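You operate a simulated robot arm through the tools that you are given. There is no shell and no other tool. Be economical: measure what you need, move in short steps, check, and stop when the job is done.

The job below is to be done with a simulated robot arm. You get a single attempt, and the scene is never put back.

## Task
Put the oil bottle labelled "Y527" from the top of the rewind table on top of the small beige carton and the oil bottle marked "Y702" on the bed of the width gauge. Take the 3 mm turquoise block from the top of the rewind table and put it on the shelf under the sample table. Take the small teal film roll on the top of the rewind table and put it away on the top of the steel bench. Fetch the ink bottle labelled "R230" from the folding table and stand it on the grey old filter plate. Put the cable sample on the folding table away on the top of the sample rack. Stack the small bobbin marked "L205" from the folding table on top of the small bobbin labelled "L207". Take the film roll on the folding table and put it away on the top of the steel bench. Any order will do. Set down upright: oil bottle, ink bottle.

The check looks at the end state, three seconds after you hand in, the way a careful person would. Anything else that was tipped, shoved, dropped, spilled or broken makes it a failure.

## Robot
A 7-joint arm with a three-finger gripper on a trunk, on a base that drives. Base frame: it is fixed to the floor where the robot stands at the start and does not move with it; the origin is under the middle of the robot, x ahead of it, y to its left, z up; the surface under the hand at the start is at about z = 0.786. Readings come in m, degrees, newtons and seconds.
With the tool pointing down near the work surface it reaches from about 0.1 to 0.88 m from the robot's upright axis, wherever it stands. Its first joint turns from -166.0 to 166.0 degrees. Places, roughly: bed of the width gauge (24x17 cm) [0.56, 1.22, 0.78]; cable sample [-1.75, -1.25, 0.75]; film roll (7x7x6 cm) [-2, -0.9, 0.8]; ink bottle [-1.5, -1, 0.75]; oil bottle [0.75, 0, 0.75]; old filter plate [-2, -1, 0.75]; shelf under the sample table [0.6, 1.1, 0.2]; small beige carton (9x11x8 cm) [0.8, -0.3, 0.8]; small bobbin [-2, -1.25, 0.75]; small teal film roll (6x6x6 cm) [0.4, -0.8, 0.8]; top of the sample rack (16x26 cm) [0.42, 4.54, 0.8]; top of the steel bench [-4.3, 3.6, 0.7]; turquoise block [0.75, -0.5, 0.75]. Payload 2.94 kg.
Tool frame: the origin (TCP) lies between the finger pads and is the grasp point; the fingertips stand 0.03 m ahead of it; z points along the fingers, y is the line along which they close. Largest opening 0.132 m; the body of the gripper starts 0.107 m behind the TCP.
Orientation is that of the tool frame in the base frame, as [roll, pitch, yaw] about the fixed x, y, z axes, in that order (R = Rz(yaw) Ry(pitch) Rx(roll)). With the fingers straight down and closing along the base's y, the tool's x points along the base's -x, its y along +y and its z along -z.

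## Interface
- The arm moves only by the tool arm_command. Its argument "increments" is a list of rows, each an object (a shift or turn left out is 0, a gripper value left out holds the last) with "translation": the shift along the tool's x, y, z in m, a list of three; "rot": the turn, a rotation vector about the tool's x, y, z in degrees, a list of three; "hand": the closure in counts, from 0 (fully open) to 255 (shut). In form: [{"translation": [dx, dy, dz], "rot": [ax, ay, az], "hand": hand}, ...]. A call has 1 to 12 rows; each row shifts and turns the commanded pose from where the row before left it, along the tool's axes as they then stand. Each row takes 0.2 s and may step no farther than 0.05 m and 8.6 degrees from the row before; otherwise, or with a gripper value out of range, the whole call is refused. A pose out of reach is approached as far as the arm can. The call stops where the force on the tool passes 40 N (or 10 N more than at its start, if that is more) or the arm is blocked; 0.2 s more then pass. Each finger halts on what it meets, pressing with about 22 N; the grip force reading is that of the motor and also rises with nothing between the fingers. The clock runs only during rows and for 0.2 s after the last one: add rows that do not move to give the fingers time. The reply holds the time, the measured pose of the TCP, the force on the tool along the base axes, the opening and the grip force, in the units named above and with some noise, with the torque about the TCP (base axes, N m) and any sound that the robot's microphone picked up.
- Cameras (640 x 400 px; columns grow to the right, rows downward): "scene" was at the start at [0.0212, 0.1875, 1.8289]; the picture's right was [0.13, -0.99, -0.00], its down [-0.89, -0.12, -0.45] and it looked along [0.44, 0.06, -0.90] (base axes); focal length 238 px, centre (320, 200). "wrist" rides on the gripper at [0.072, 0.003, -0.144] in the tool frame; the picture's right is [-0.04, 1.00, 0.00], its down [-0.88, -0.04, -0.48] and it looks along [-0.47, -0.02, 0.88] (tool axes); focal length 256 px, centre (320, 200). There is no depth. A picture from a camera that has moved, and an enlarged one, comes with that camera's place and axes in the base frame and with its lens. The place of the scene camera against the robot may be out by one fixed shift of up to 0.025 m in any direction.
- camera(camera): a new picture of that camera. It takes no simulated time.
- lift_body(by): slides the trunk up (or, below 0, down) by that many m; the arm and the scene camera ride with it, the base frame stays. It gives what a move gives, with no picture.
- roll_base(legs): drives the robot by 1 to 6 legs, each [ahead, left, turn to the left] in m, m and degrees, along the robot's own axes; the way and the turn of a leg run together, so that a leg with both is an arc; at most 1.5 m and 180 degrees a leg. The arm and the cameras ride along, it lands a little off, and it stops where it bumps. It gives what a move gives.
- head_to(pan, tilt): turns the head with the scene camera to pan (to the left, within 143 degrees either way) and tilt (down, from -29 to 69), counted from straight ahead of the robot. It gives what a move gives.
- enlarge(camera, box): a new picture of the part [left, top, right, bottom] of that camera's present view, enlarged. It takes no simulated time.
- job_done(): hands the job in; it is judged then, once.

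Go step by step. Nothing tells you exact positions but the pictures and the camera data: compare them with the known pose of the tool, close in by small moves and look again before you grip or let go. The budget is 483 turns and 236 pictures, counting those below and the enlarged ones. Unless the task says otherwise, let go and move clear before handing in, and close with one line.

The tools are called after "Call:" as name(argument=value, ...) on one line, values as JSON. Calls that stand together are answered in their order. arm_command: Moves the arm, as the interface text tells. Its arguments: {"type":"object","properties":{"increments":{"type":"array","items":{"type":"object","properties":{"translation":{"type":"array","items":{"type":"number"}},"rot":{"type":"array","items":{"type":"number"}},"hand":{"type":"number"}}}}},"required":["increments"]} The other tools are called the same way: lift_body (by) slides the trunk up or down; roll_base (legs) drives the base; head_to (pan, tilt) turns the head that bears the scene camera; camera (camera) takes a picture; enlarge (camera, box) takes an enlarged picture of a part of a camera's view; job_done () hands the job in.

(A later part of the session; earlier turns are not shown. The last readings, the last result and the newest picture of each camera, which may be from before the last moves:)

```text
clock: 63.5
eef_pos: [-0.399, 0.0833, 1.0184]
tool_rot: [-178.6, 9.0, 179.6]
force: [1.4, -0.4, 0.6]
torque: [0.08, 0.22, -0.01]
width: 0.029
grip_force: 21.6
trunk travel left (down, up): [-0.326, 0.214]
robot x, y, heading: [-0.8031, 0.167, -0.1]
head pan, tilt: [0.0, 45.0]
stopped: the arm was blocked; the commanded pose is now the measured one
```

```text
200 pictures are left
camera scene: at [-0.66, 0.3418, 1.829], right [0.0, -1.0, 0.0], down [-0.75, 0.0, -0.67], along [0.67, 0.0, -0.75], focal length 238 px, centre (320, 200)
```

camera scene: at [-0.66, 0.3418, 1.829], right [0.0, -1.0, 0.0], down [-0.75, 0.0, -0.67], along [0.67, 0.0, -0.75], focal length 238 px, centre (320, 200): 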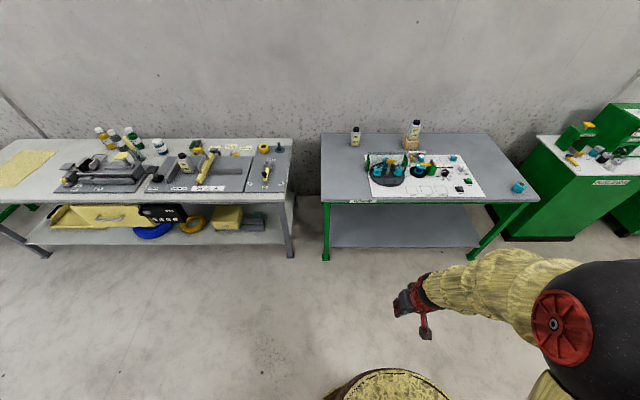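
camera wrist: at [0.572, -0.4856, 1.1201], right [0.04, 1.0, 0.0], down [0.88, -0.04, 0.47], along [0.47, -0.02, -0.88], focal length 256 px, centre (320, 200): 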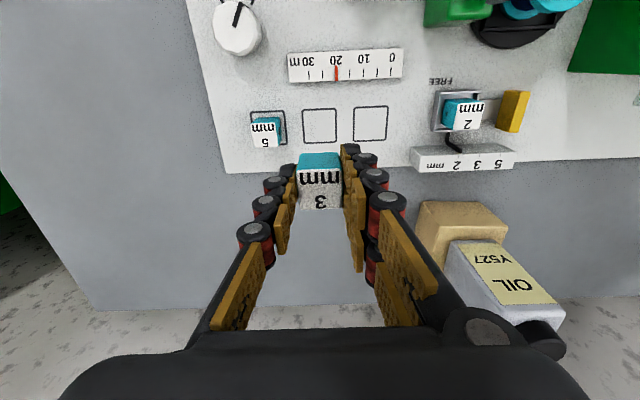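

The drive was blocked by something to the left. I look around.

Call:
head_to(pan=90, tilt=35)

Call:
camera(camera="scene")

Call:
camera(camera="wrist")

Call:
head_to(pan=140, tilt=35)

Call:
camera(camera="scene")

```text
clock: 65.2
eef_pos: [-0.3618, 0.0949, 1.0064]
tool_rot: [-179.1, 5.4, -179.2]
force: [0.8, -1.1, 0.3]
torque: [0.05, -0.04, -0.01]
width: 0.0289
grip_force: 22.5
trunk travel left (down, up): [-0.326, 0.214]
robot x, y, heading: [-0.8074, 0.1652, 0.8]
head pan, tilt: [90.0, 35.0]
```

```text
199 pictures are left
camera scene: at [-0.7248, 0.4332, 1.8484], right [1.0, 0.01, -0.07], down [-0.05, -0.57, -0.82], along [-0.05, 0.82, -0.57], focal length 238 px, centre (320, 200)
```

scene: 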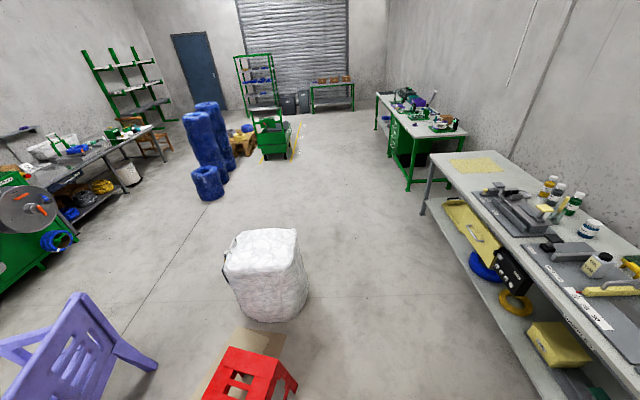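

```text
198 pictures are left
camera wrist: at [-0.447, 0.0988, 1.1414], right [0.03, 1.0, -0.01], down [0.83, -0.02, 0.56], along [0.56, -0.03, -0.83], focal length 256 px, centre (320, 200)
```

wrist: 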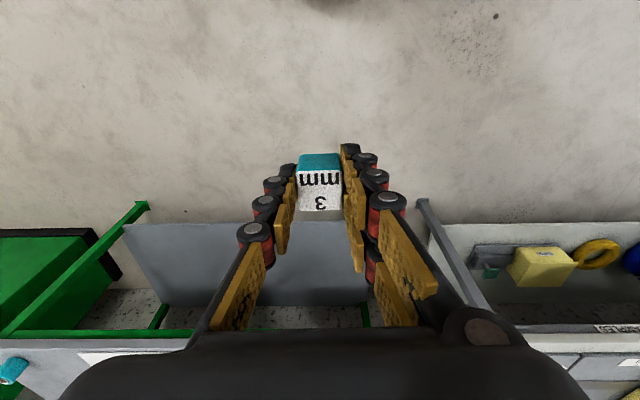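

```text
clock: 66.3
eef_pos: [-0.3821, 0.0848, 1.0142]
tool_rot: [-179.1, 6.9, -179.1]
force: [3.0, 1.6, -2.0]
torque: [-0.19, 0.3, -0.03]
width: 0.0291
grip_force: 21.6
trunk travel left (down, up): [-0.326, 0.214]
robot x, y, heading: [-0.7981, 0.1541, 0.6]
head pan, tilt: [140.0, 35.0]
```

```text
197 pictures are left
camera scene: at [-0.8691, 0.3895, 1.8466], right [0.63, 0.77, -0.01], down [0.42, -0.36, -0.83], along [-0.65, 0.52, -0.56], focal length 238 px, centre (320, 200)
```

scene: 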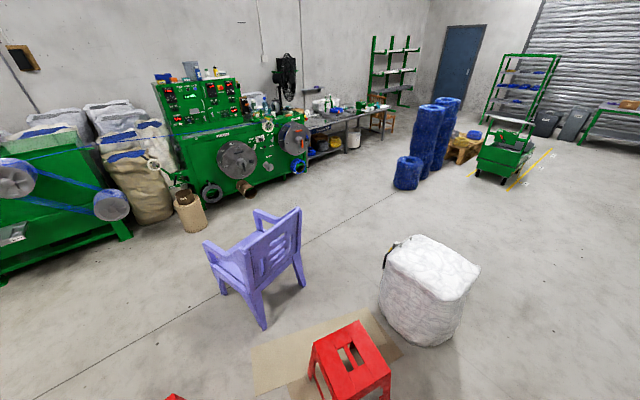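

Call:
head_to(pan=110, tilt=69)

Call:
camera(camera="scene")

Call:
head_to(pan=-60, tilt=60)

Call:
camera(camera="scene")

```text
clock: 67.3
eef_pos: [-0.3992, 0.0874, 1.0152]
tool_rot: [-178.5, 8.5, 180.0]
force: [-6.5, -1.5, 0.7]
torque: [0.1, -0.59, 0.06]
width: 0.0289
grip_force: 21.8
trunk travel left (down, up): [-0.326, 0.214]
robot x, y, heading: [-0.8076, 0.1669, 0.5]
head pan, tilt: [110.0, 68.8]
```

```text
196 pictures are left
camera scene: at [-0.7586, 0.3965, 1.8066], right [0.93, 0.35, -0.06], down [0.3, -0.87, -0.38], along [-0.19, 0.34, -0.92], focal length 238 px, centre (320, 200)
```

scene: 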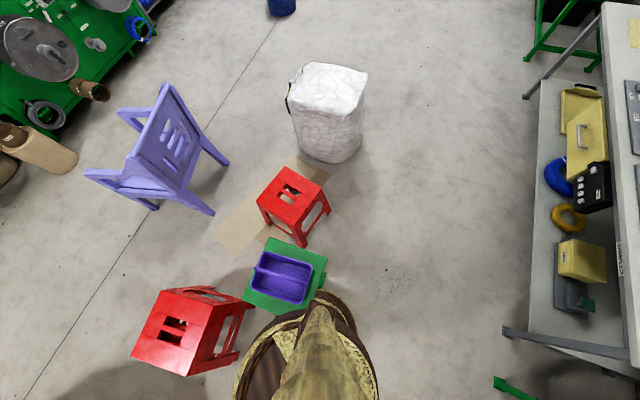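

```text
clock: 69.9
eef_pos: [-0.4239, 0.0884, 1.0232]
tool_rot: [-178.9, 8.8, -178.7]
force: [0.3, 0.4, -0.7]
torque: [-0.01, 0.09, 0.03]
width: 0.029
grip_force: 21.8
trunk travel left (down, up): [-0.326, 0.214]
robot x, y, heading: [-0.8038, 0.1579, 1.8]
head pan, tilt: [-60.0, 60.0]
```

```text
195 pictures are left
camera scene: at [-0.754, 0.2764, 1.8113], right [-0.85, -0.52, 0.03], down [-0.47, 0.74, -0.48], along [0.23, -0.43, -0.88], focal length 238 px, centre (320, 200)
```

scene: 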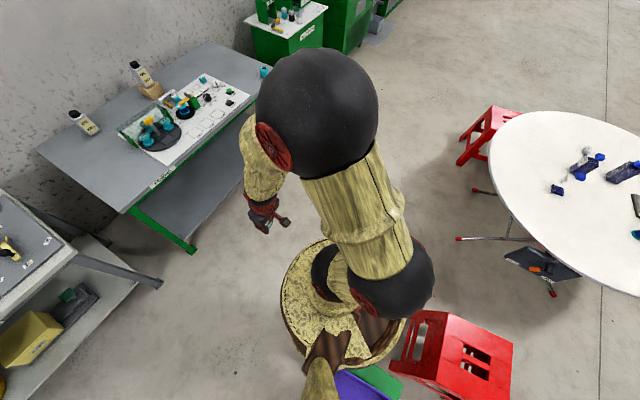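

I bumped the low crate with the purple bin behind-left. I drive forward away from it, then check it.

Call:
roll_base(legs=[[0.2, -0.1, 0], [0.15, 0, 0]])

Call:
head_to(pan=135, tilt=60)

Call:
camera(camera="scene")

```text
clock: 72.6
eef_pos: [-0.06, -0.0066, 1.0215]
tool_rot: [-179.2, 8.1, 180.0]
force: [-0.1, -0.7, -0.2]
torque: [0.01, 0.05, 0.06]
width: 0.0289
grip_force: 21.7
trunk travel left (down, up): [-0.326, 0.214]
robot x, y, heading: [-0.454, 0.068, 0.1]
head pan, tilt: [-60.0, 60.0]
```

```text
clock: 75.5
eef_pos: [-0.0603, -0.0067, 1.022]
tool_rot: [-179.2, 8.1, 179.9]
force: [0.1, 0.1, -0.9]
torque: [-0.03, -0.01, 0.0]
width: 0.029
grip_force: 22.4
trunk travel left (down, up): [-0.326, 0.214]
robot x, y, heading: [-0.452, 0.0687, -0.1]
head pan, tilt: [135.0, 60.0]
```

```text
194 pictures are left
camera scene: at [-0.5422, 0.2968, 1.8091], right [0.7, 0.71, 0.0], down [0.61, -0.61, -0.5], along [-0.35, 0.35, -0.87], focal length 238 px, centre (320, 200)
```

scene: 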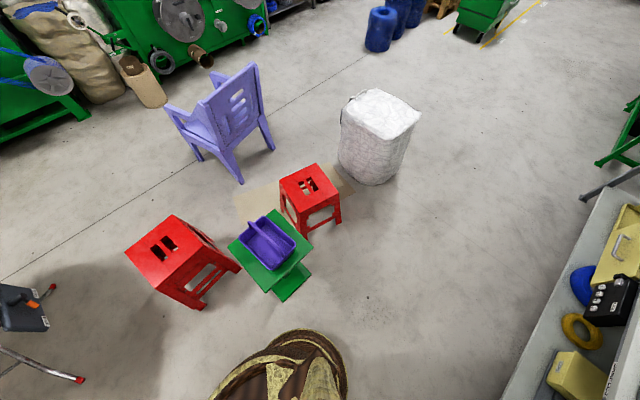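

Call:
enlarge(camera="scene", box=[110, 150, 350, 320])

```text
2.35 times, centred on (230, 235) of scene
camera zoom: at [-0.5422, 0.2968, 1.8091], right [0.7, 0.71, 0.0], down [0.61, -0.61, -0.5], along [-0.35, 0.35, -0.87], focal length 560 px, centre (532, 118)
```

zoom: 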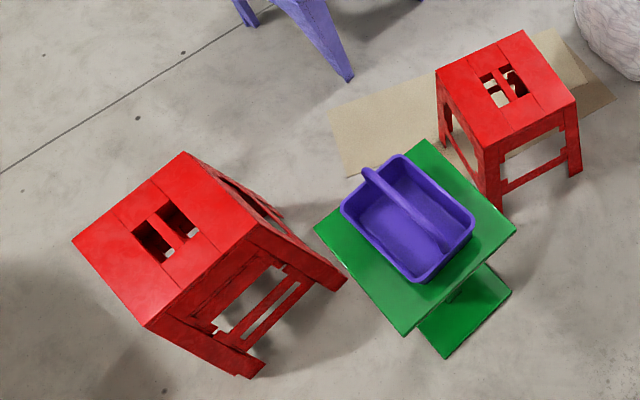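

Everything there is still standing. I go left in front of the sample table, staying clear of the stools.

Call:
roll_base(legs=[[0.05, 0.9, 0]])

Call:
head_to(pan=0, tilt=40)

Call:
camera(camera="scene")

```text
clock: 80.2
eef_pos: [-0.0114, 0.8924, 1.0218]
tool_rot: [-179.2, 8.2, 179.6]
force: [0.4, -0.7, -0.1]
torque: [-0.02, 0.02, 0.01]
width: 0.029
grip_force: 22.1
trunk travel left (down, up): [-0.326, 0.214]
robot x, y, heading: [-0.4021, 0.9748, -0.3]
head pan, tilt: [135.0, 60.0]
```

```text
clock: 82.4
eef_pos: [-0.0118, 0.8924, 1.0218]
tool_rot: [-179.2, 8.2, 179.6]
force: [0.4, -0.6, -0.3]
torque: [0.01, 0.0, 0.03]
width: 0.029
grip_force: 22.5
trunk travel left (down, up): [-0.326, 0.214]
robot x, y, heading: [-0.4025, 0.9723, -0.2]
head pan, tilt: [0.0, 40.0]
```

```text
192 pictures are left
camera scene: at [-0.3579, 1.1518, 1.8358], right [0.0, -1.0, 0.0], down [-0.64, 0.0, -0.77], along [0.77, 0.0, -0.64], focal length 238 px, centre (320, 200)
```

scene: 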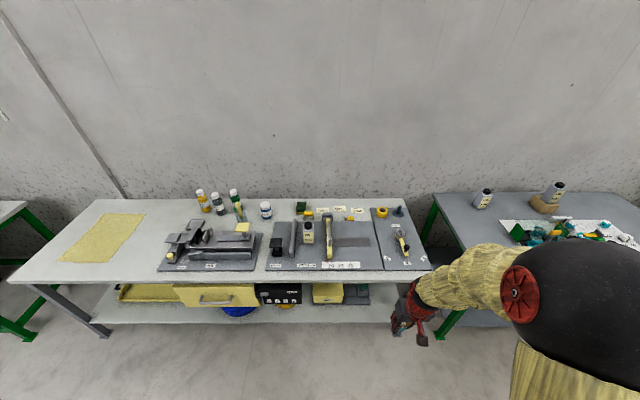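

Call:
lift_body(by=-0.32)

Call:
camera(camera="scene")

Call:
camera(camera="wrist")

```text
clock: 85.6
eef_pos: [-0.0116, 0.8922, 0.7016]
tool_rot: [-179.2, 8.2, 179.6]
force: [0.4, 0.0, -0.3]
torque: [0.02, 0.0, -0.01]
width: 0.0289
grip_force: 22.0
trunk travel left (down, up): [-0.006, 0.534]
robot x, y, heading: [-0.4047, 0.9704, -0.2]
head pan, tilt: [0.0, 40.0]
```

```text
191 pictures are left
camera scene: at [-0.3579, 1.1517, 1.5159], right [0.0, -1.0, 0.0], down [-0.64, 0.0, -0.77], along [0.77, 0.0, -0.64], focal length 238 px, centre (320, 200)
```

scene: 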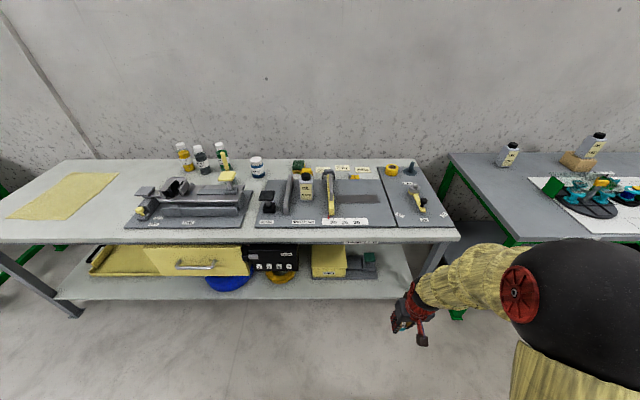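

```text
190 pictures are left
camera wrist: at [-0.102, 0.8985, 0.8331], right [0.05, 1.0, -0.01], down [0.8, -0.04, 0.6], along [0.6, -0.04, -0.8], focal length 256 px, centre (320, 200)
```

wrist: 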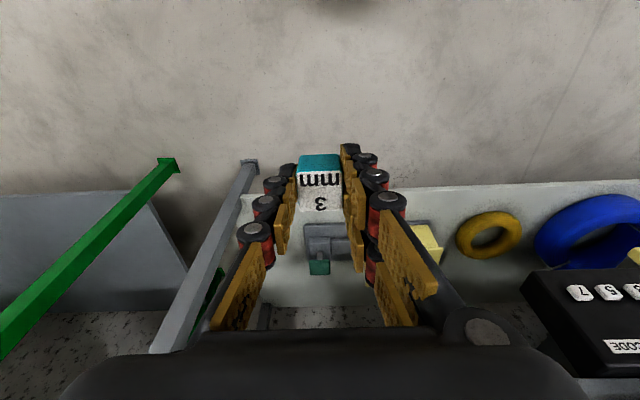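

Call:
enlarge(camera="scene", box=[190, 220, 450, 330])

```text
2.46 times, centred on (320, 275) of scene
camera zoom: at [-0.3579, 1.1517, 1.5159], right [0.0, -1.0, 0.0], down [-0.64, 0.0, -0.77], along [0.77, 0.0, -0.64], focal length 586 px, centre (320, 15)
```

zoom: 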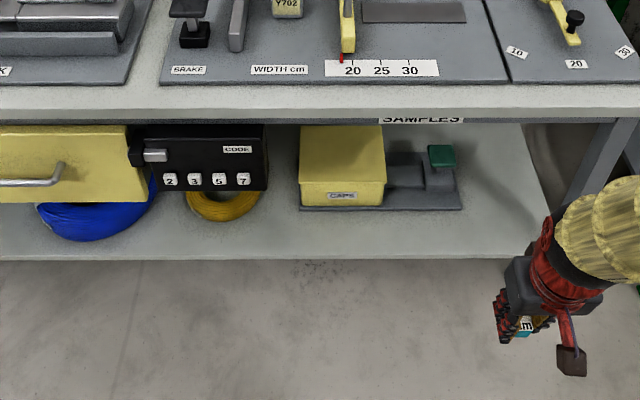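

The front strip of the shelf (x≈0.34–0.46, y≈0.9) is free. I level the tool, roll a bit closer and lower the hand in front of the table.

Call:
arm_command(increments=[{"rot": [0, 8.2, 0]}, {"translation": [0, 0, 0.04]}, {"translation": [0, 0, 0.04]}, {"translation": [0, 0, 0.04]}, {"translation": [0, 0, 0.04]}, {"translation": [0, 0, 0.04]}, {}])

Call:
roll_base(legs=[[0.15, 0, 0.3]])

Call:
camera(camera="scene")

```text
clock: 87.2
eef_pos: [-0.0103, 0.8914, 0.5016]
tool_rot: [-179.2, 0.1, 179.6]
force: [0.5, 0.1, -0.1]
torque: [-0.02, 0.0, 0.0]
width: 0.0289
grip_force: 22.4
trunk travel left (down, up): [-0.006, 0.534]
robot x, y, heading: [-0.402, 0.9733, -0.3]
head pan, tilt: [0.0, 40.0]
```

```text
clock: 88.5
eef_pos: [0.1416, 0.8926, 0.5007]
tool_rot: [-179.2, 0.1, 179.7]
force: [0.1, 0.7, -0.1]
torque: [0.01, 0.01, 0.01]
width: 0.0292
grip_force: 21.9
trunk travel left (down, up): [-0.006, 0.534]
robot x, y, heading: [-0.2512, 0.9741, 0.3]
head pan, tilt: [0.0, 40.0]
```

```text
188 pictures are left
camera scene: at [-0.2075, 1.1517, 1.5158], right [0.0, -1.0, 0.0], down [-0.64, 0.0, -0.77], along [0.77, 0.0, -0.64], focal length 238 px, centre (320, 200)
```

scene: 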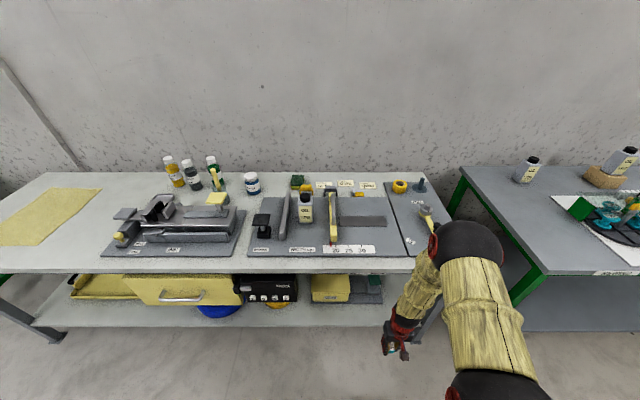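

I back off again so the arm works more stretched (elbow lower and behind the table edge), then tilt the fingers forward by ~25° and lower.

Call:
roll_base(legs=[[-0.17, 0, 0]])

Call:
arm_command(increments=[{"rot": [0, -8, 0]}, {"rot": [0, -8, 0]}, {"rot": [0, -8, 0]}, {"translation": [-0.0457, 0, -0.0203]}, {"translation": [-0.0457, 0, -0.0203]}, {"translation": [-0.0457, 0, -0.0203]}, {"translation": [-0.0457, 0, -0.0203]}, {}])

Call:
camera(camera="scene")

```text
clock: 90.0
eef_pos: [-0.0299, 0.8919, 0.5007]
tool_rot: [-179.2, 0.0, 179.9]
force: [0.4, 0.0, -0.6]
torque: [0.01, 0.03, 0.02]
width: 0.0291
grip_force: 21.6
trunk travel left (down, up): [-0.006, 0.534]
robot x, y, heading: [-0.4266, 0.9744, 0.2]
head pan, tilt: [0.0, 40.0]
```

```text
clock: 91.8
eef_pos: [0.1056, 0.894, 0.6488]
tool_rot: [-179.0, 24.1, -179.9]
force: [-0.6, -0.2, -1.1]
torque: [0.02, 0.01, 0.02]
width: 0.029
grip_force: 22.4
trunk travel left (down, up): [-0.006, 0.534]
robot x, y, heading: [-0.4242, 0.9733, 0.3]
head pan, tilt: [0.0, 40.0]
```

```text
187 pictures are left
camera scene: at [-0.3784, 1.1516, 1.5158], right [0.0, -1.0, 0.0], down [-0.64, 0.0, -0.77], along [0.77, 0.0, -0.64], focal length 238 px, centre (320, 200)
```

scene: 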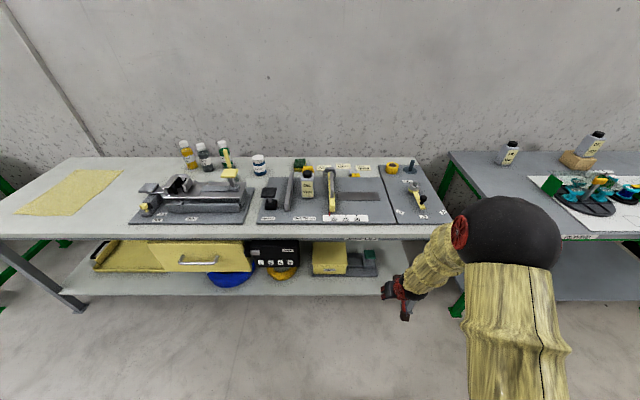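

Call:
roll_base(legs=[[-0.06, 0, 0]])

Call:
arm_command(increments=[{"translation": [0.0167, 0, 0.0375]}, {"translation": [0.0167, 0, 0.0375]}, {"translation": [0.0167, 0, 0.0375]}, {"translation": [0.0167, 0, 0.0375]}, {"translation": [0.0167, 0, 0.0375]}, {"translation": [0.0167, 0, 0.0375]}, {"translation": [0.0167, 0, 0.0375]}, {"translation": [0.0167, 0, 0.0375]}, {}])

Call:
camera(camera="scene")

Call:
camera(camera="wrist")

```text
clock: 92.8
eef_pos: [0.0425, 0.8933, 0.6501]
tool_rot: [-179.1, 23.9, -179.9]
force: [0.7, 0.8, -0.8]
torque: [0.0, 0.03, -0.01]
width: 0.0292
grip_force: 21.9
trunk travel left (down, up): [-0.006, 0.534]
robot x, y, heading: [-0.4836, 0.9699, -0.1]
head pan, tilt: [0.0, 40.0]
```

```text
clock: 94.8
eef_pos: [0.045, 0.8874, 0.3192]
tool_rot: [-179.2, 23.9, -179.9]
force: [-0.7, 0.0, -0.8]
torque: [0.01, 0.0, -0.01]
width: 0.0286
grip_force: 21.9
trunk travel left (down, up): [-0.006, 0.534]
robot x, y, heading: [-0.4846, 0.9696, 0.1]
head pan, tilt: [0.0, 40.0]
```

```text
186 pictures are left
camera scene: at [-0.4384, 1.1515, 1.5159], right [0.0, -1.0, 0.0], down [-0.64, 0.0, -0.77], along [0.77, 0.0, -0.64], focal length 238 px, centre (320, 200)
```

scene: 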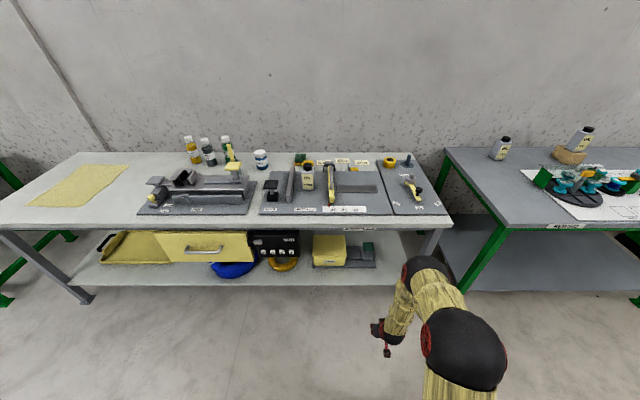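

```text
185 pictures are left
camera wrist: at [-0.0801, 0.8941, 0.4218], right [0.04, 1.0, 0.0], down [0.61, -0.03, 0.79], along [0.79, -0.03, -0.61], focal length 256 px, centre (320, 200)
```

wrist: 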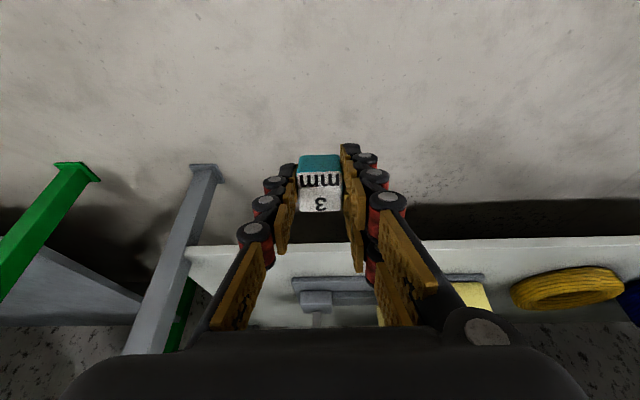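

Call:
arm_command(increments=[{"translation": [-0.0366, 0, 0.0163]}, {"translation": [-0.0366, 0, 0.0163]}, {"translation": [-0.0366, 0, 0.0163]}, {"translation": [-0.0366, 0, 0.0163]}, {"translation": [-0.0366, 0, 0.0163]}, {}])

Call:
camera(camera="scene")

Call:
camera(camera="wrist")

```text
clock: 96.2
eef_pos: [0.2441, 0.887, 0.3205]
tool_rot: [-179.0, 23.9, -179.9]
force: [0.4, -0.2, -0.1]
torque: [0.02, 0.02, -0.01]
width: 0.029
grip_force: 22.0
trunk travel left (down, up): [-0.006, 0.534]
robot x, y, heading: [-0.4821, 0.9685, 0.0]
head pan, tilt: [0.0, 40.0]
```

```text
184 pictures are left
camera scene: at [-0.4383, 1.1515, 1.5158], right [0.0, -1.0, 0.0], down [-0.64, 0.0, -0.77], along [0.77, 0.0, -0.64], focal length 238 px, centre (320, 200)
```

scene: 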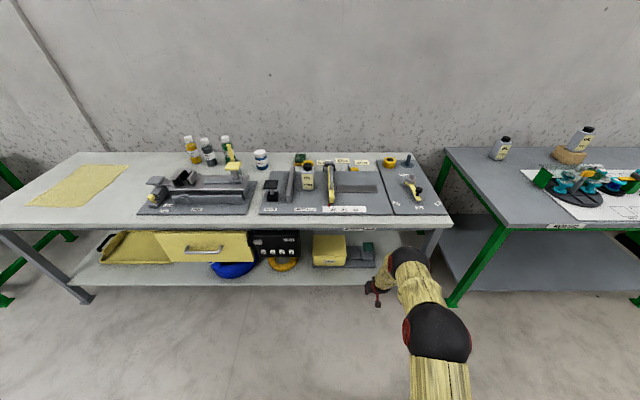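

```text
183 pictures are left
camera wrist: at [0.1194, 0.8928, 0.4225], right [0.04, 1.0, 0.0], down [0.61, -0.03, 0.79], along [0.79, -0.03, -0.61], focal length 256 px, centre (320, 200)
```

wrist: 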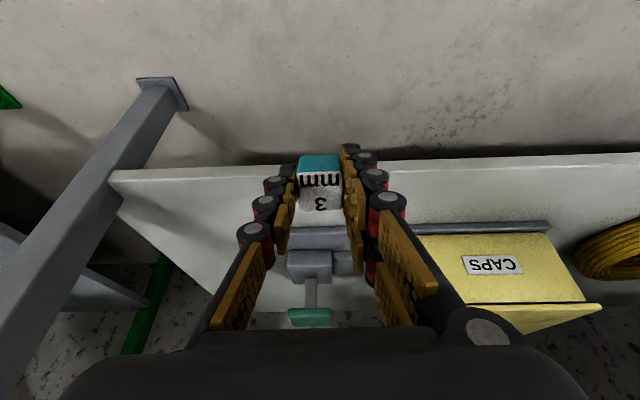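

Call:
arm_command(increments=[{"translation": [-0.032, 0, 0.01425]}, {"translation": [-0.032, 0, 0.01425]}, {"translation": [-0.032, 0, 0.01425]}, {"translation": [-0.032, 0, 0.01425]}, {}])

Call:
camera(camera="wrist")

Call:
enlarge(camera="scene", box=[300, 190, 480, 300])

```text
clock: 97.4
eef_pos: [0.3451, 0.8938, 0.3228]
tool_rot: [-179.8, 24.1, 179.9]
force: [-0.1, -1.2, -1.1]
torque: [0.02, -0.02, 0.0]
width: 0.0293
grip_force: 21.8
out of reach, approached as far as the arm can: row 2, 3, 4
trunk travel left (down, up): [-0.006, 0.534]
robot x, y, heading: [-0.479, 0.9762, 0.1]
head pan, tilt: [0.0, 40.0]
```

```text
182 pictures are left
camera wrist: at [0.221, 0.8983, 0.4237], right [0.05, 1.0, 0.01], down [0.61, -0.04, 0.79], along [0.79, -0.03, -0.61], focal length 256 px, centre (320, 200)
```

wrist: 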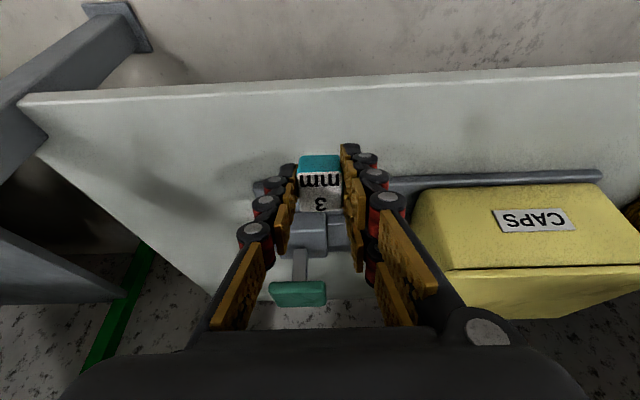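

```text
3.56 times, centred on (390, 245) of scene
camera zoom: at [-0.4382, 1.1515, 1.5158], right [0.0, -1.0, 0.0], down [-0.64, 0.0, -0.77], along [0.77, 0.0, -0.64], focal length 847 px, centre (71, 40)
```

zoom: 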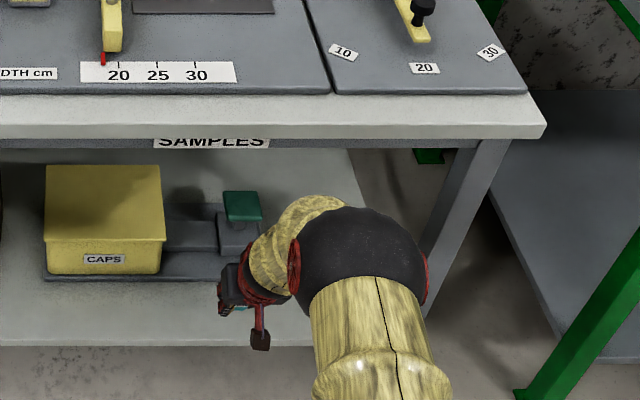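

Call:
arm_command(increments=[{"translation": [0.0366, 0, -0.0163]}, {}])

Call:
roll_base(legs=[[0.04, 0, 0]])

```text
clock: 98.0
eef_pos: [0.3077, 0.8935, 0.3247]
tool_rot: [-179.1, 24.0, -179.9]
force: [-0.7, -0.1, -0.2]
torque: [0.01, 0.02, 0.01]
width: 0.0291
grip_force: 21.9
trunk travel left (down, up): [-0.006, 0.534]
robot x, y, heading: [-0.486, 0.9717, 0.3]
head pan, tilt: [0.0, 40.0]
```

```text
clock: 98.9
eef_pos: [0.3451, 0.8958, 0.3224]
tool_rot: [-179.2, 24.0, -179.9]
force: [0.1, 0.0, -0.9]
torque: [0.0, 0.05, 0.0]
width: 0.0292
grip_force: 22.4
trunk travel left (down, up): [-0.006, 0.534]
robot x, y, heading: [-0.4434, 0.9717, 0.1]
head pan, tilt: [0.0, 40.0]
```

Call:
roll_base(legs=[[0.045, 0, 0]])

Call:
arm_command(increments=[{"translation": [0.0122, 0, 0.0274]}, {"translation": [0.0081, 0, 0.0183]}, {"translation": [0.0041, 0, 0.0091]}, {}])

Call:
camera(camera="wrist")

Call:
enlarge(camera="scene", box=[300, 190, 480, 300])

```text
clock: 99.8
eef_pos: [0.3904, 0.8957, 0.3232]
tool_rot: [-179.1, 24.0, -179.9]
force: [0.2, -0.1, 0.1]
torque: [-0.03, -0.02, -0.01]
width: 0.0293
grip_force: 21.5
trunk travel left (down, up): [-0.006, 0.534]
robot x, y, heading: [-0.3955, 0.9726, 0.1]
head pan, tilt: [0.0, 40.0]
```

```text
clock: 100.8
eef_pos: [0.3915, 0.8944, 0.2631]
tool_rot: [-179.1, 24.1, -179.9]
force: [0.4, -0.3, 1.0]
torque: [0.01, -0.05, 0.02]
width: 0.029
grip_force: 22.6
trunk travel left (down, up): [-0.006, 0.534]
robot x, y, heading: [-0.3935, 0.9732, 0.1]
head pan, tilt: [0.0, 40.0]
```

```text
180 pictures are left
camera wrist: at [0.2673, 0.8995, 0.3638], right [0.04, 1.0, 0.0], down [0.61, -0.03, 0.79], along [0.79, -0.03, -0.61], focal length 256 px, centre (320, 200)
```

wrist: 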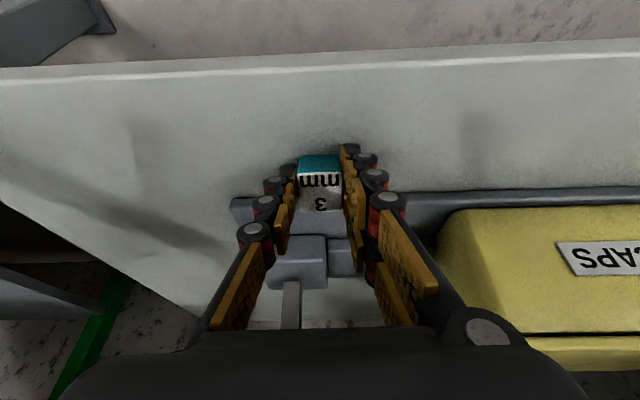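

```text
3.56 times, centred on (390, 245) of scene
camera zoom: at [-0.3531, 1.1516, 1.5159], right [0.0, -1.0, 0.0], down [-0.64, 0.0, -0.77], along [0.77, 0.0, -0.64], focal length 847 px, centre (71, 40)
```

zoom: 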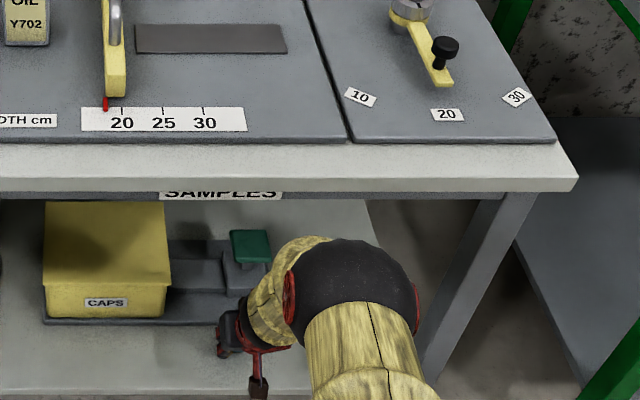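

Call:
arm_command(increments=[{"translation": [0.0041, 0, 0.0091]}, {"translation": [0.0024, 0, 0.0055]}, {"translation": [0.0008, 0, 0.0018]}, {}])

Call:
arm_command(increments=[{"translation": [0.0008, 0, 0.0018]}, {"translation": [0.0008, 0, 0.0018]}, {}])

```text
clock: 101.3
eef_pos: [0.3968, 0.8941, 0.255]
tool_rot: [-179.1, 24.7, -179.8]
force: [-4.9, 1.0, 18.1]
torque: [0.34, 0.21, 0.04]
width: 0.0291
grip_force: 22.3
trunk travel left (down, up): [-0.006, 0.534]
robot x, y, heading: [-0.3966, 0.9717, 0.1]
head pan, tilt: [0.0, 40.0]
stopped in row 2: the force on the tool passed its limit at 52 N (the readings are from after the stop); the commanded pose is now the measured one
```

```text
clock: 101.8
eef_pos: [0.3993, 0.8927, 0.2563]
tool_rot: [-179.0, 24.9, -179.8]
force: [-4.1, 1.3, 16.3]
torque: [0.33, 0.25, 0.15]
width: 0.0287
grip_force: 22.1
trunk travel left (down, up): [-0.006, 0.534]
robot x, y, heading: [-0.3973, 0.9768, 0.0]
head pan, tilt: [0.0, 40.0]
stopped in row 2: the force on the tool passed its limit at 45 N (the readings are from after the stop); the commanded pose is now the measured one
```

Call:
camera(camera="wrist")

Call:
enlarge(camera="scene", box=[320, 210, 440, 300])

```text
178 pictures are left
camera wrist: at [0.2738, 0.8989, 0.3556], right [0.04, 1.0, 0.0], down [0.6, -0.03, 0.8], along [0.8, -0.03, -0.6], focal length 256 px, centre (320, 200)
```

wrist: 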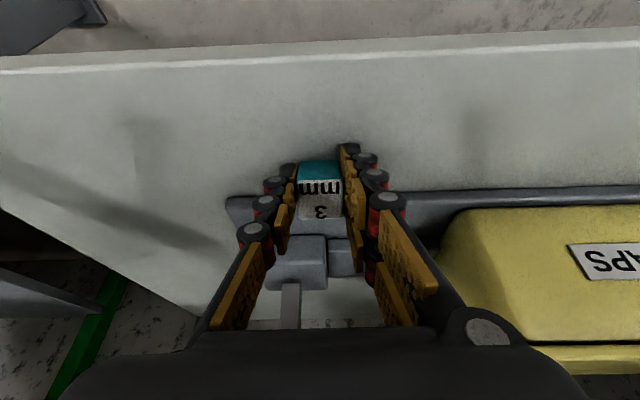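

```text
4.44 times, centred on (380, 255) of scene
camera zoom: at [-0.355, 1.1518, 1.5157], right [0.0, -1.0, 0.0], down [-0.64, 0.0, -0.77], along [0.77, 0.0, -0.64], focal length 1059 px, centre (53, -44)
```

zoom: 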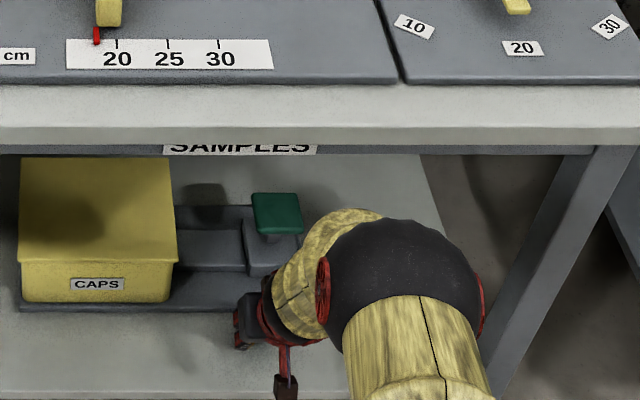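

Call:
arm_command(increments=[{"translation": [-0.0008, 0, -0.0018]}, {"hand": 210}, {"hand": 170}, {}, {}])

Call:
camera(camera="wrist")

```text
clock: 103.0
eef_pos: [0.3967, 0.8944, 0.2536]
tool_rot: [-179.2, 24.6, -179.9]
force: [2.5, 1.2, 4.8]
torque: [0.11, -0.05, -0.04]
width: 0.0453
grip_force: 0.1
trunk travel left (down, up): [-0.006, 0.534]
robot x, y, heading: [-0.4006, 0.9695, 0.2]
head pan, tilt: [0.0, 40.0]
```

```text
176 pictures are left
camera wrist: at [0.2721, 0.8989, 0.3551], right [0.04, 1.0, 0.0], down [0.6, -0.03, 0.8], along [0.8, -0.03, -0.6], focal length 256 px, centre (320, 200)
```

wrist: 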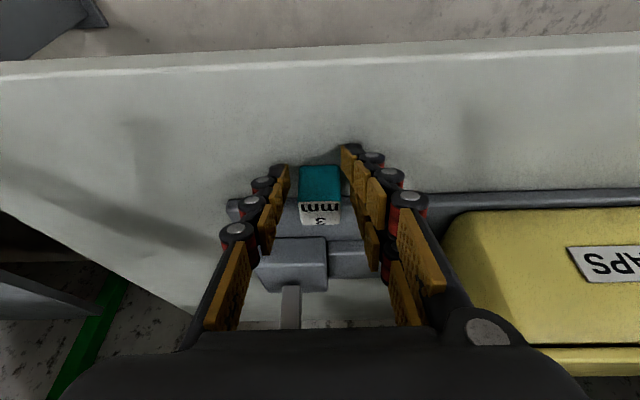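

Block stands on the shelf. I retreat along the tool axis, then back out.

Call:
arm_command(increments=[{"translation": [0, 0, -0.02]}, {"translation": [0, 0, -0.04]}, {"translation": [0.03, 0, -0.03]}, {"translation": [0.04, 0, -0.015]}, {"translation": [0.04, 0, -0.018]}, {"translation": [0.04, 0, -0.018]}, {"translation": [0.04, 0, -0.018]}, {}])

Call:
enlarge(camera="scene", box=[300, 190, 480, 300])

```text
clock: 104.8
eef_pos: [0.1579, 0.8956, 0.3217]
tool_rot: [-179.1, 24.7, -179.9]
force: [0.2, -0.6, -0.2]
torque: [-0.03, -0.01, 0.0]
width: 0.044
grip_force: 0.1
trunk travel left (down, up): [-0.006, 0.534]
robot x, y, heading: [-0.4009, 0.9736, 0.2]
head pan, tilt: [0.0, 40.0]
```

```text
3.56 times, centred on (390, 245) of scene
camera zoom: at [-0.3535, 1.1517, 1.5158], right [0.0, -1.0, 0.0], down [-0.64, 0.0, -0.77], along [0.77, 0.0, -0.64], focal length 847 px, centre (71, 40)
```

zoom: 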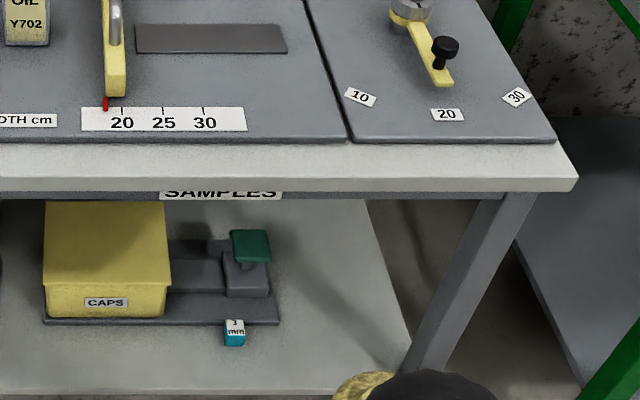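

Block placed well. Now I raise the trunk and arm, level the tool and go for the teal film roll.

Call:
lift_body(by=0.346)

Call:
arm_command(increments=[{"rot": [0, 8, 0]}, {"rot": [0, 8, 0]}, {"rot": [0, 8.6, 0]}, {"translation": [0.03, 0, -0.035]}, {"translation": [0.03, 0, -0.035], "hand": 0}, {"translation": [0, 0, -0.045]}, {"translation": [0, 0, -0.045]}, {"translation": [0, 0, -0.045]}, {"translation": [0, 0, -0.045]}, {"translation": [0, 0, -0.045]}, {"translation": [0, 0, -0.045]}, {}])

Call:
head_to(pan=-30, tilt=50)

Call:
camera(camera="scene")

```text
clock: 108.2
eef_pos: [0.1569, 0.8946, 0.668]
tool_rot: [-179.1, 24.5, -179.8]
force: [0.5, -0.4, -0.5]
torque: [-0.02, 0.0, 0.0]
width: 0.0441
grip_force: 0.1
trunk travel left (down, up): [-0.352, 0.188]
robot x, y, heading: [-0.3999, 0.9687, 0.1]
head pan, tilt: [0.0, 40.0]
```

```text
clock: 109.2
eef_pos: [0.1308, 0.8942, 0.7095]
tool_rot: [-179.2, 0.8, -180.0]
force: [-2.4, 0.1, -0.2]
torque: [-0.03, -0.21, 0.05]
width: 0.0611
grip_force: 0.0
trunk travel left (down, up): [-0.352, 0.188]
robot x, y, heading: [-0.3964, 0.9728, 0.2]
head pan, tilt: [0.0, 40.0]
stopped in row 5: the force on the tool passed its limit at 45 N (the readings are from after the stop); the commanded pose is now the measured one
```

```text
clock: 110.2
eef_pos: [0.1372, 0.8936, 0.71]
tool_rot: [-179.1, 1.2, 179.9]
force: [-0.7, -0.6, 0.5]
torque: [0.01, 0.02, 0.0]
width: 0.1298
grip_force: 0.0
trunk travel left (down, up): [-0.352, 0.188]
robot x, y, heading: [-0.3996, 0.9728, 0.1]
head pan, tilt: [-30.0, 50.0]
```

```text
174 pictures are left
camera scene: at [-0.3713, 1.1131, 1.8477], right [-0.5, -0.87, 0.0], down [-0.66, 0.38, -0.64], along [0.56, -0.32, -0.77], focal length 238 px, centre (320, 200)
```

scene: 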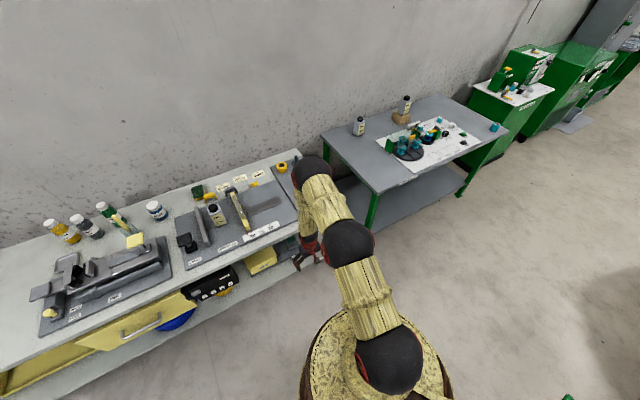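

Call:
enlarge(camera="scene", box=[240, 130, 400, 290])

Call:
camera(camera="wrist")

```text
2.50 times, centred on (320, 210) of scene
camera zoom: at [-0.3713, 1.1131, 1.8477], right [-0.5, -0.87, 0.0], down [-0.66, 0.38, -0.64], along [0.56, -0.32, -0.77], focal length 596 px, centre (320, 175)
```

zoom: 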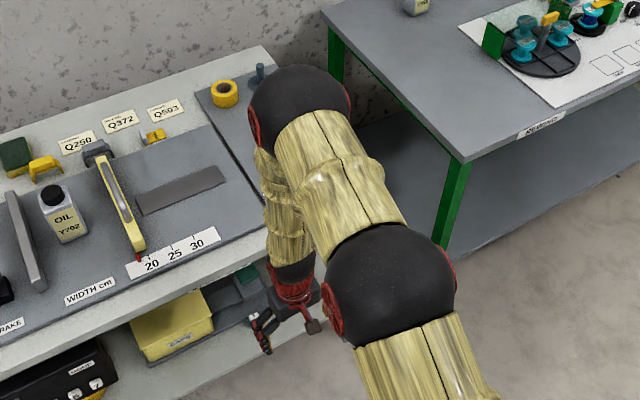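

```text
172 pictures are left
camera wrist: at [0.0625, 0.8992, 0.8522], right [0.05, 1.0, -0.01], down [0.87, -0.03, 0.5], along [0.49, -0.04, -0.87], focal length 256 px, centre (320, 200)
```

wrist: 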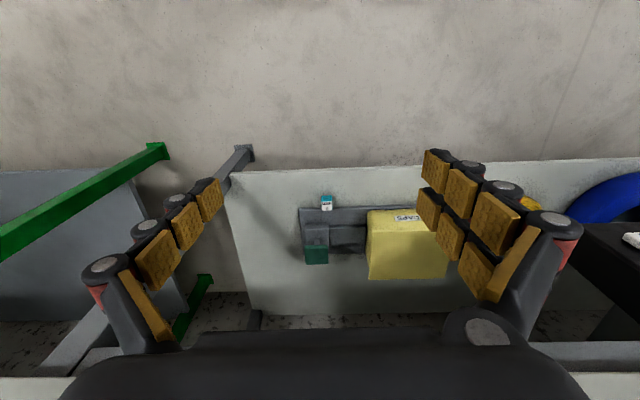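

Call:
roll_base(legs=[[-0.1, -0.1, 0]])

Call:
arm_command(increments=[{"translation": [0, 0, -0.03]}, {"translation": [0, 0, -0.04]}, {"translation": [0, 0, -0.04]}, {"translation": [0, 0, -0.04]}, {"translation": [0, 0, -0.04]}, {"translation": [0, 0, -0.04]}, {"translation": [0, 0, -0.04]}, {"translation": [0, 0, -0.04]}, {}])

```text
clock: 111.5
eef_pos: [0.0361, 0.7929, 0.7105]
tool_rot: [-179.1, 1.3, 179.8]
force: [-0.9, -0.6, -0.2]
torque: [0.02, -0.02, 0.01]
width: 0.132
grip_force: 0.0
trunk travel left (down, up): [-0.352, 0.188]
robot x, y, heading: [-0.5008, 0.8722, 0.0]
head pan, tilt: [-30.0, 50.0]
```

```text
clock: 113.5
eef_pos: [0.0287, 0.7967, 1.0216]
tool_rot: [-179.1, 1.3, 179.8]
force: [0.3, -0.1, -0.3]
torque: [-0.01, 0.02, 0.0]
width: 0.1319
grip_force: 0.1
trunk travel left (down, up): [-0.352, 0.188]
robot x, y, heading: [-0.4955, 0.8705, 0.2]
head pan, tilt: [-30.0, 50.0]
```

Call:
roll_base(legs=[[0, -1.5, 0], [0.45, -0.1, 0]])

Call:
camera(camera="scene")

Call:
camera(camera="wrist")

```text
clock: 123.4
eef_pos: [0.4699, -0.8285, 1.0194]
tool_rot: [-179.1, 1.1, 179.0]
force: [0.9, -1.1, 0.2]
torque: [0.01, 0.08, 0.01]
width: 0.1321
grip_force: 0.0
trunk travel left (down, up): [-0.352, 0.188]
robot x, y, heading: [-0.0558, -0.7473, -1.0]
head pan, tilt: [-30.0, 50.0]
```

```text
171 pictures are left
camera scene: at [-0.0283, -0.6047, 1.8476], right [-0.51, -0.86, 0.0], down [-0.66, 0.39, -0.64], along [0.55, -0.33, -0.77], focal length 238 px, centre (320, 200)
```

scene: 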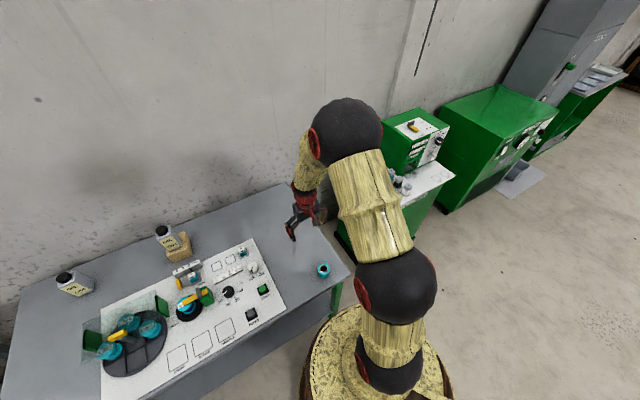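

```text
170 pictures are left
camera wrist: at [0.395, -0.8216, 1.162], right [0.06, 1.0, -0.01], down [0.87, -0.05, 0.49], along [0.49, -0.04, -0.87], focal length 256 px, centre (320, 200)
```

wrist: 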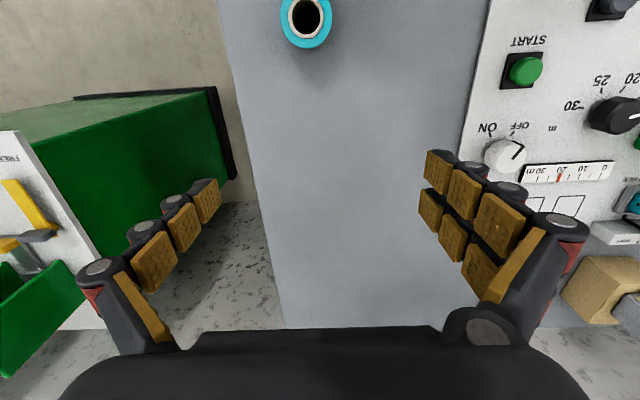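

Call:
arm_command(increments=[{"rot": [0, 1.2, 0]}, {"translation": [0.037, -0.002, 0.02]}, {"translation": [0.037, -0.002, 0.02]}, {"translation": [0.037, -0.002, 0.02]}, {}])

Call:
camera(camera="wrist")

```text
clock: 124.6
eef_pos: [0.3578, -0.8342, 0.9615]
tool_rot: [-179.1, 0.1, 179.0]
force: [0.0, 0.7, 0.3]
torque: [0.01, -0.04, 0.02]
width: 0.1322
grip_force: 0.1
trunk travel left (down, up): [-0.352, 0.188]
robot x, y, heading: [-0.0563, -0.7434, -0.7]
head pan, tilt: [-30.0, 50.0]
```

```text
169 pictures are left
camera wrist: at [0.2859, -0.8262, 1.1046], right [0.06, 1.0, -0.02], down [0.88, -0.05, 0.48], along [0.48, -0.04, -0.88], focal length 256 px, centre (320, 200)
```

wrist: 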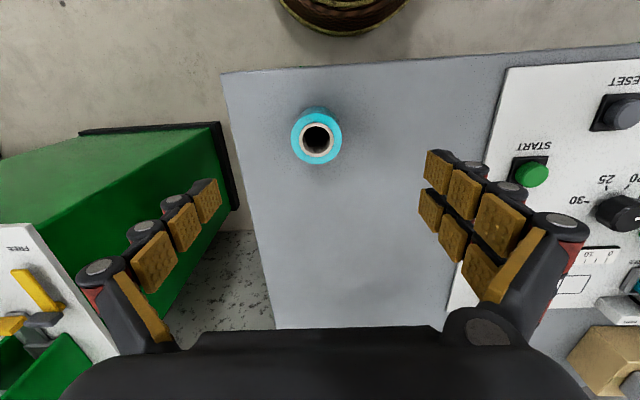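

Call:
arm_command(increments=[{"translation": [0, -0.003, 0.04]}, {"translation": [0, 0, 0.04]}, {"translation": [0, 0, 0.035]}, {"translation": [0, 0, 0.02]}, {}, {"hand": 255}, {}, {}, {}, {}, {}])

Call:
camera(camera="wrist")

```text
clock: 127.0
eef_pos: [0.3576, -0.8388, 0.8251]
tool_rot: [-179.1, 0.0, 179.0]
force: [-0.1, 0.1, -0.2]
torque: [0.0, 0.0, 0.0]
width: 0.0541
grip_force: 20.2
trunk travel left (down, up): [-0.352, 0.188]
robot x, y, heading: [-0.0573, -0.7439, -1.0]
head pan, tilt: [-30.0, 50.0]
```

```text
168 pictures are left
camera wrist: at [0.2862, -0.8323, 0.9689], right [0.06, 1.0, -0.02], down [0.88, -0.05, 0.48], along [0.48, -0.04, -0.88], focal length 256 px, centre (320, 200)
```

wrist: 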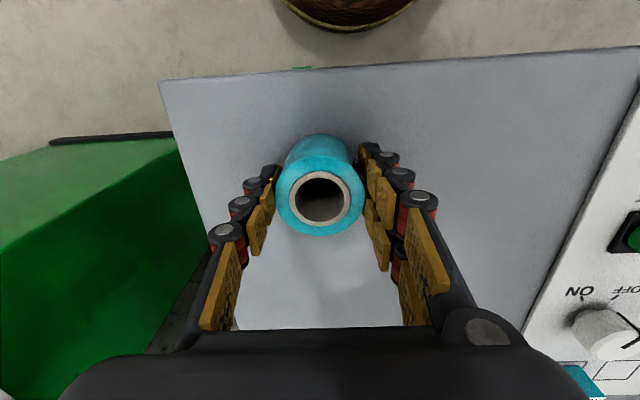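

Call:
arm_command(increments=[{"translation": [0, 0, -0.03]}, {"translation": [0, 0, -0.04]}, {"translation": [0, 0, -0.045]}, {"translation": [0, 0, -0.045]}, {"translation": [0, 0, -0.045]}, {"translation": [0, 0, -0.045]}, {}])

Call:
camera(camera="wrist")

Call:
head_to(pan=-140, tilt=35)

Call:
camera(camera="scene")

Call:
head_to(pan=140, tilt=25)

Call:
camera(camera="scene")

```text
clock: 128.6
eef_pos: [0.3566, -0.8355, 1.0752]
tool_rot: [-179.1, 0.0, 178.8]
force: [-0.1, 0.1, -1.1]
torque: [0.02, -0.02, -0.02]
width: 0.0537
grip_force: 21.9
trunk travel left (down, up): [-0.352, 0.188]
robot x, y, heading: [-0.0589, -0.7432, -0.7]
head pan, tilt: [-30.0, 50.0]
```

```text
167 pictures are left
camera wrist: at [0.2852, -0.8284, 1.2184], right [0.06, 1.0, -0.02], down [0.88, -0.05, 0.48], along [0.47, -0.04, -0.88], focal length 256 px, centre (320, 200)
```

wrist: 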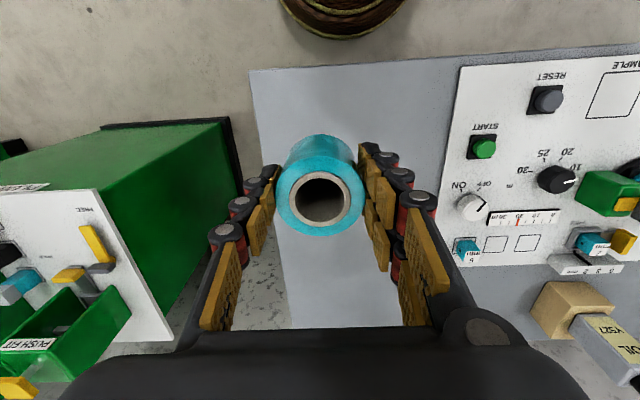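

```text
clock: 130.5
eef_pos: [0.3575, -0.8356, 1.075]
tool_rot: [-179.1, 0.0, 178.9]
force: [0.0, 0.6, -0.8]
torque: [0.02, -0.02, -0.01]
width: 0.0535
grip_force: 22.3
trunk travel left (down, up): [-0.352, 0.188]
robot x, y, heading: [-0.0563, -0.748, -0.8]
head pan, tilt: [-140.0, 35.0]
```

```text
166 pictures are left
camera scene: at [-0.1635, -0.6205, 1.8694], right [-0.63, 0.78, 0.0], down [0.44, 0.36, -0.82], along [-0.64, -0.52, -0.57], focal length 238 px, centre (320, 200)
```

scene: 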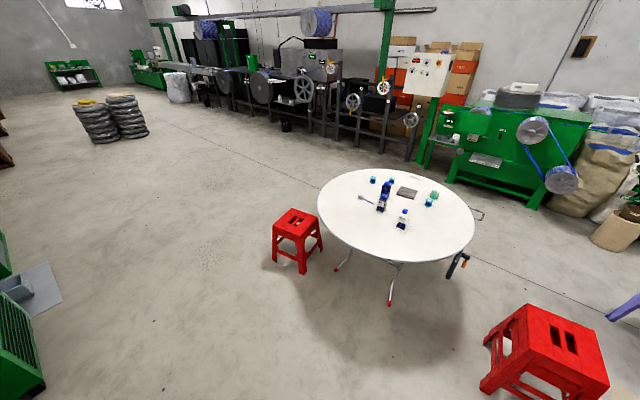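

```text
clock: 134.3
eef_pos: [0.3572, -0.8353, 1.0744]
tool_rot: [-179.1, 0.0, 179.0]
force: [-0.3, 0.1, -0.8]
torque: [-0.03, 0.02, -0.01]
width: 0.0537
grip_force: 22.6
trunk travel left (down, up): [-0.352, 0.188]
robot x, y, heading: [-0.0563, -0.7439, -0.7]
head pan, tilt: [140.0, 25.0]
```

```text
165 pictures are left
camera scene: at [-0.1648, -0.5046, 1.8852], right [0.66, 0.76, 0.0], down [0.32, -0.28, -0.91], along [-0.68, 0.59, -0.42], focal length 238 px, centre (320, 200)
```

scene: 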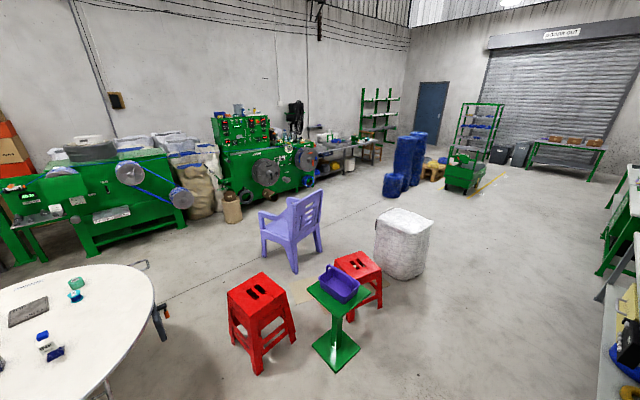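

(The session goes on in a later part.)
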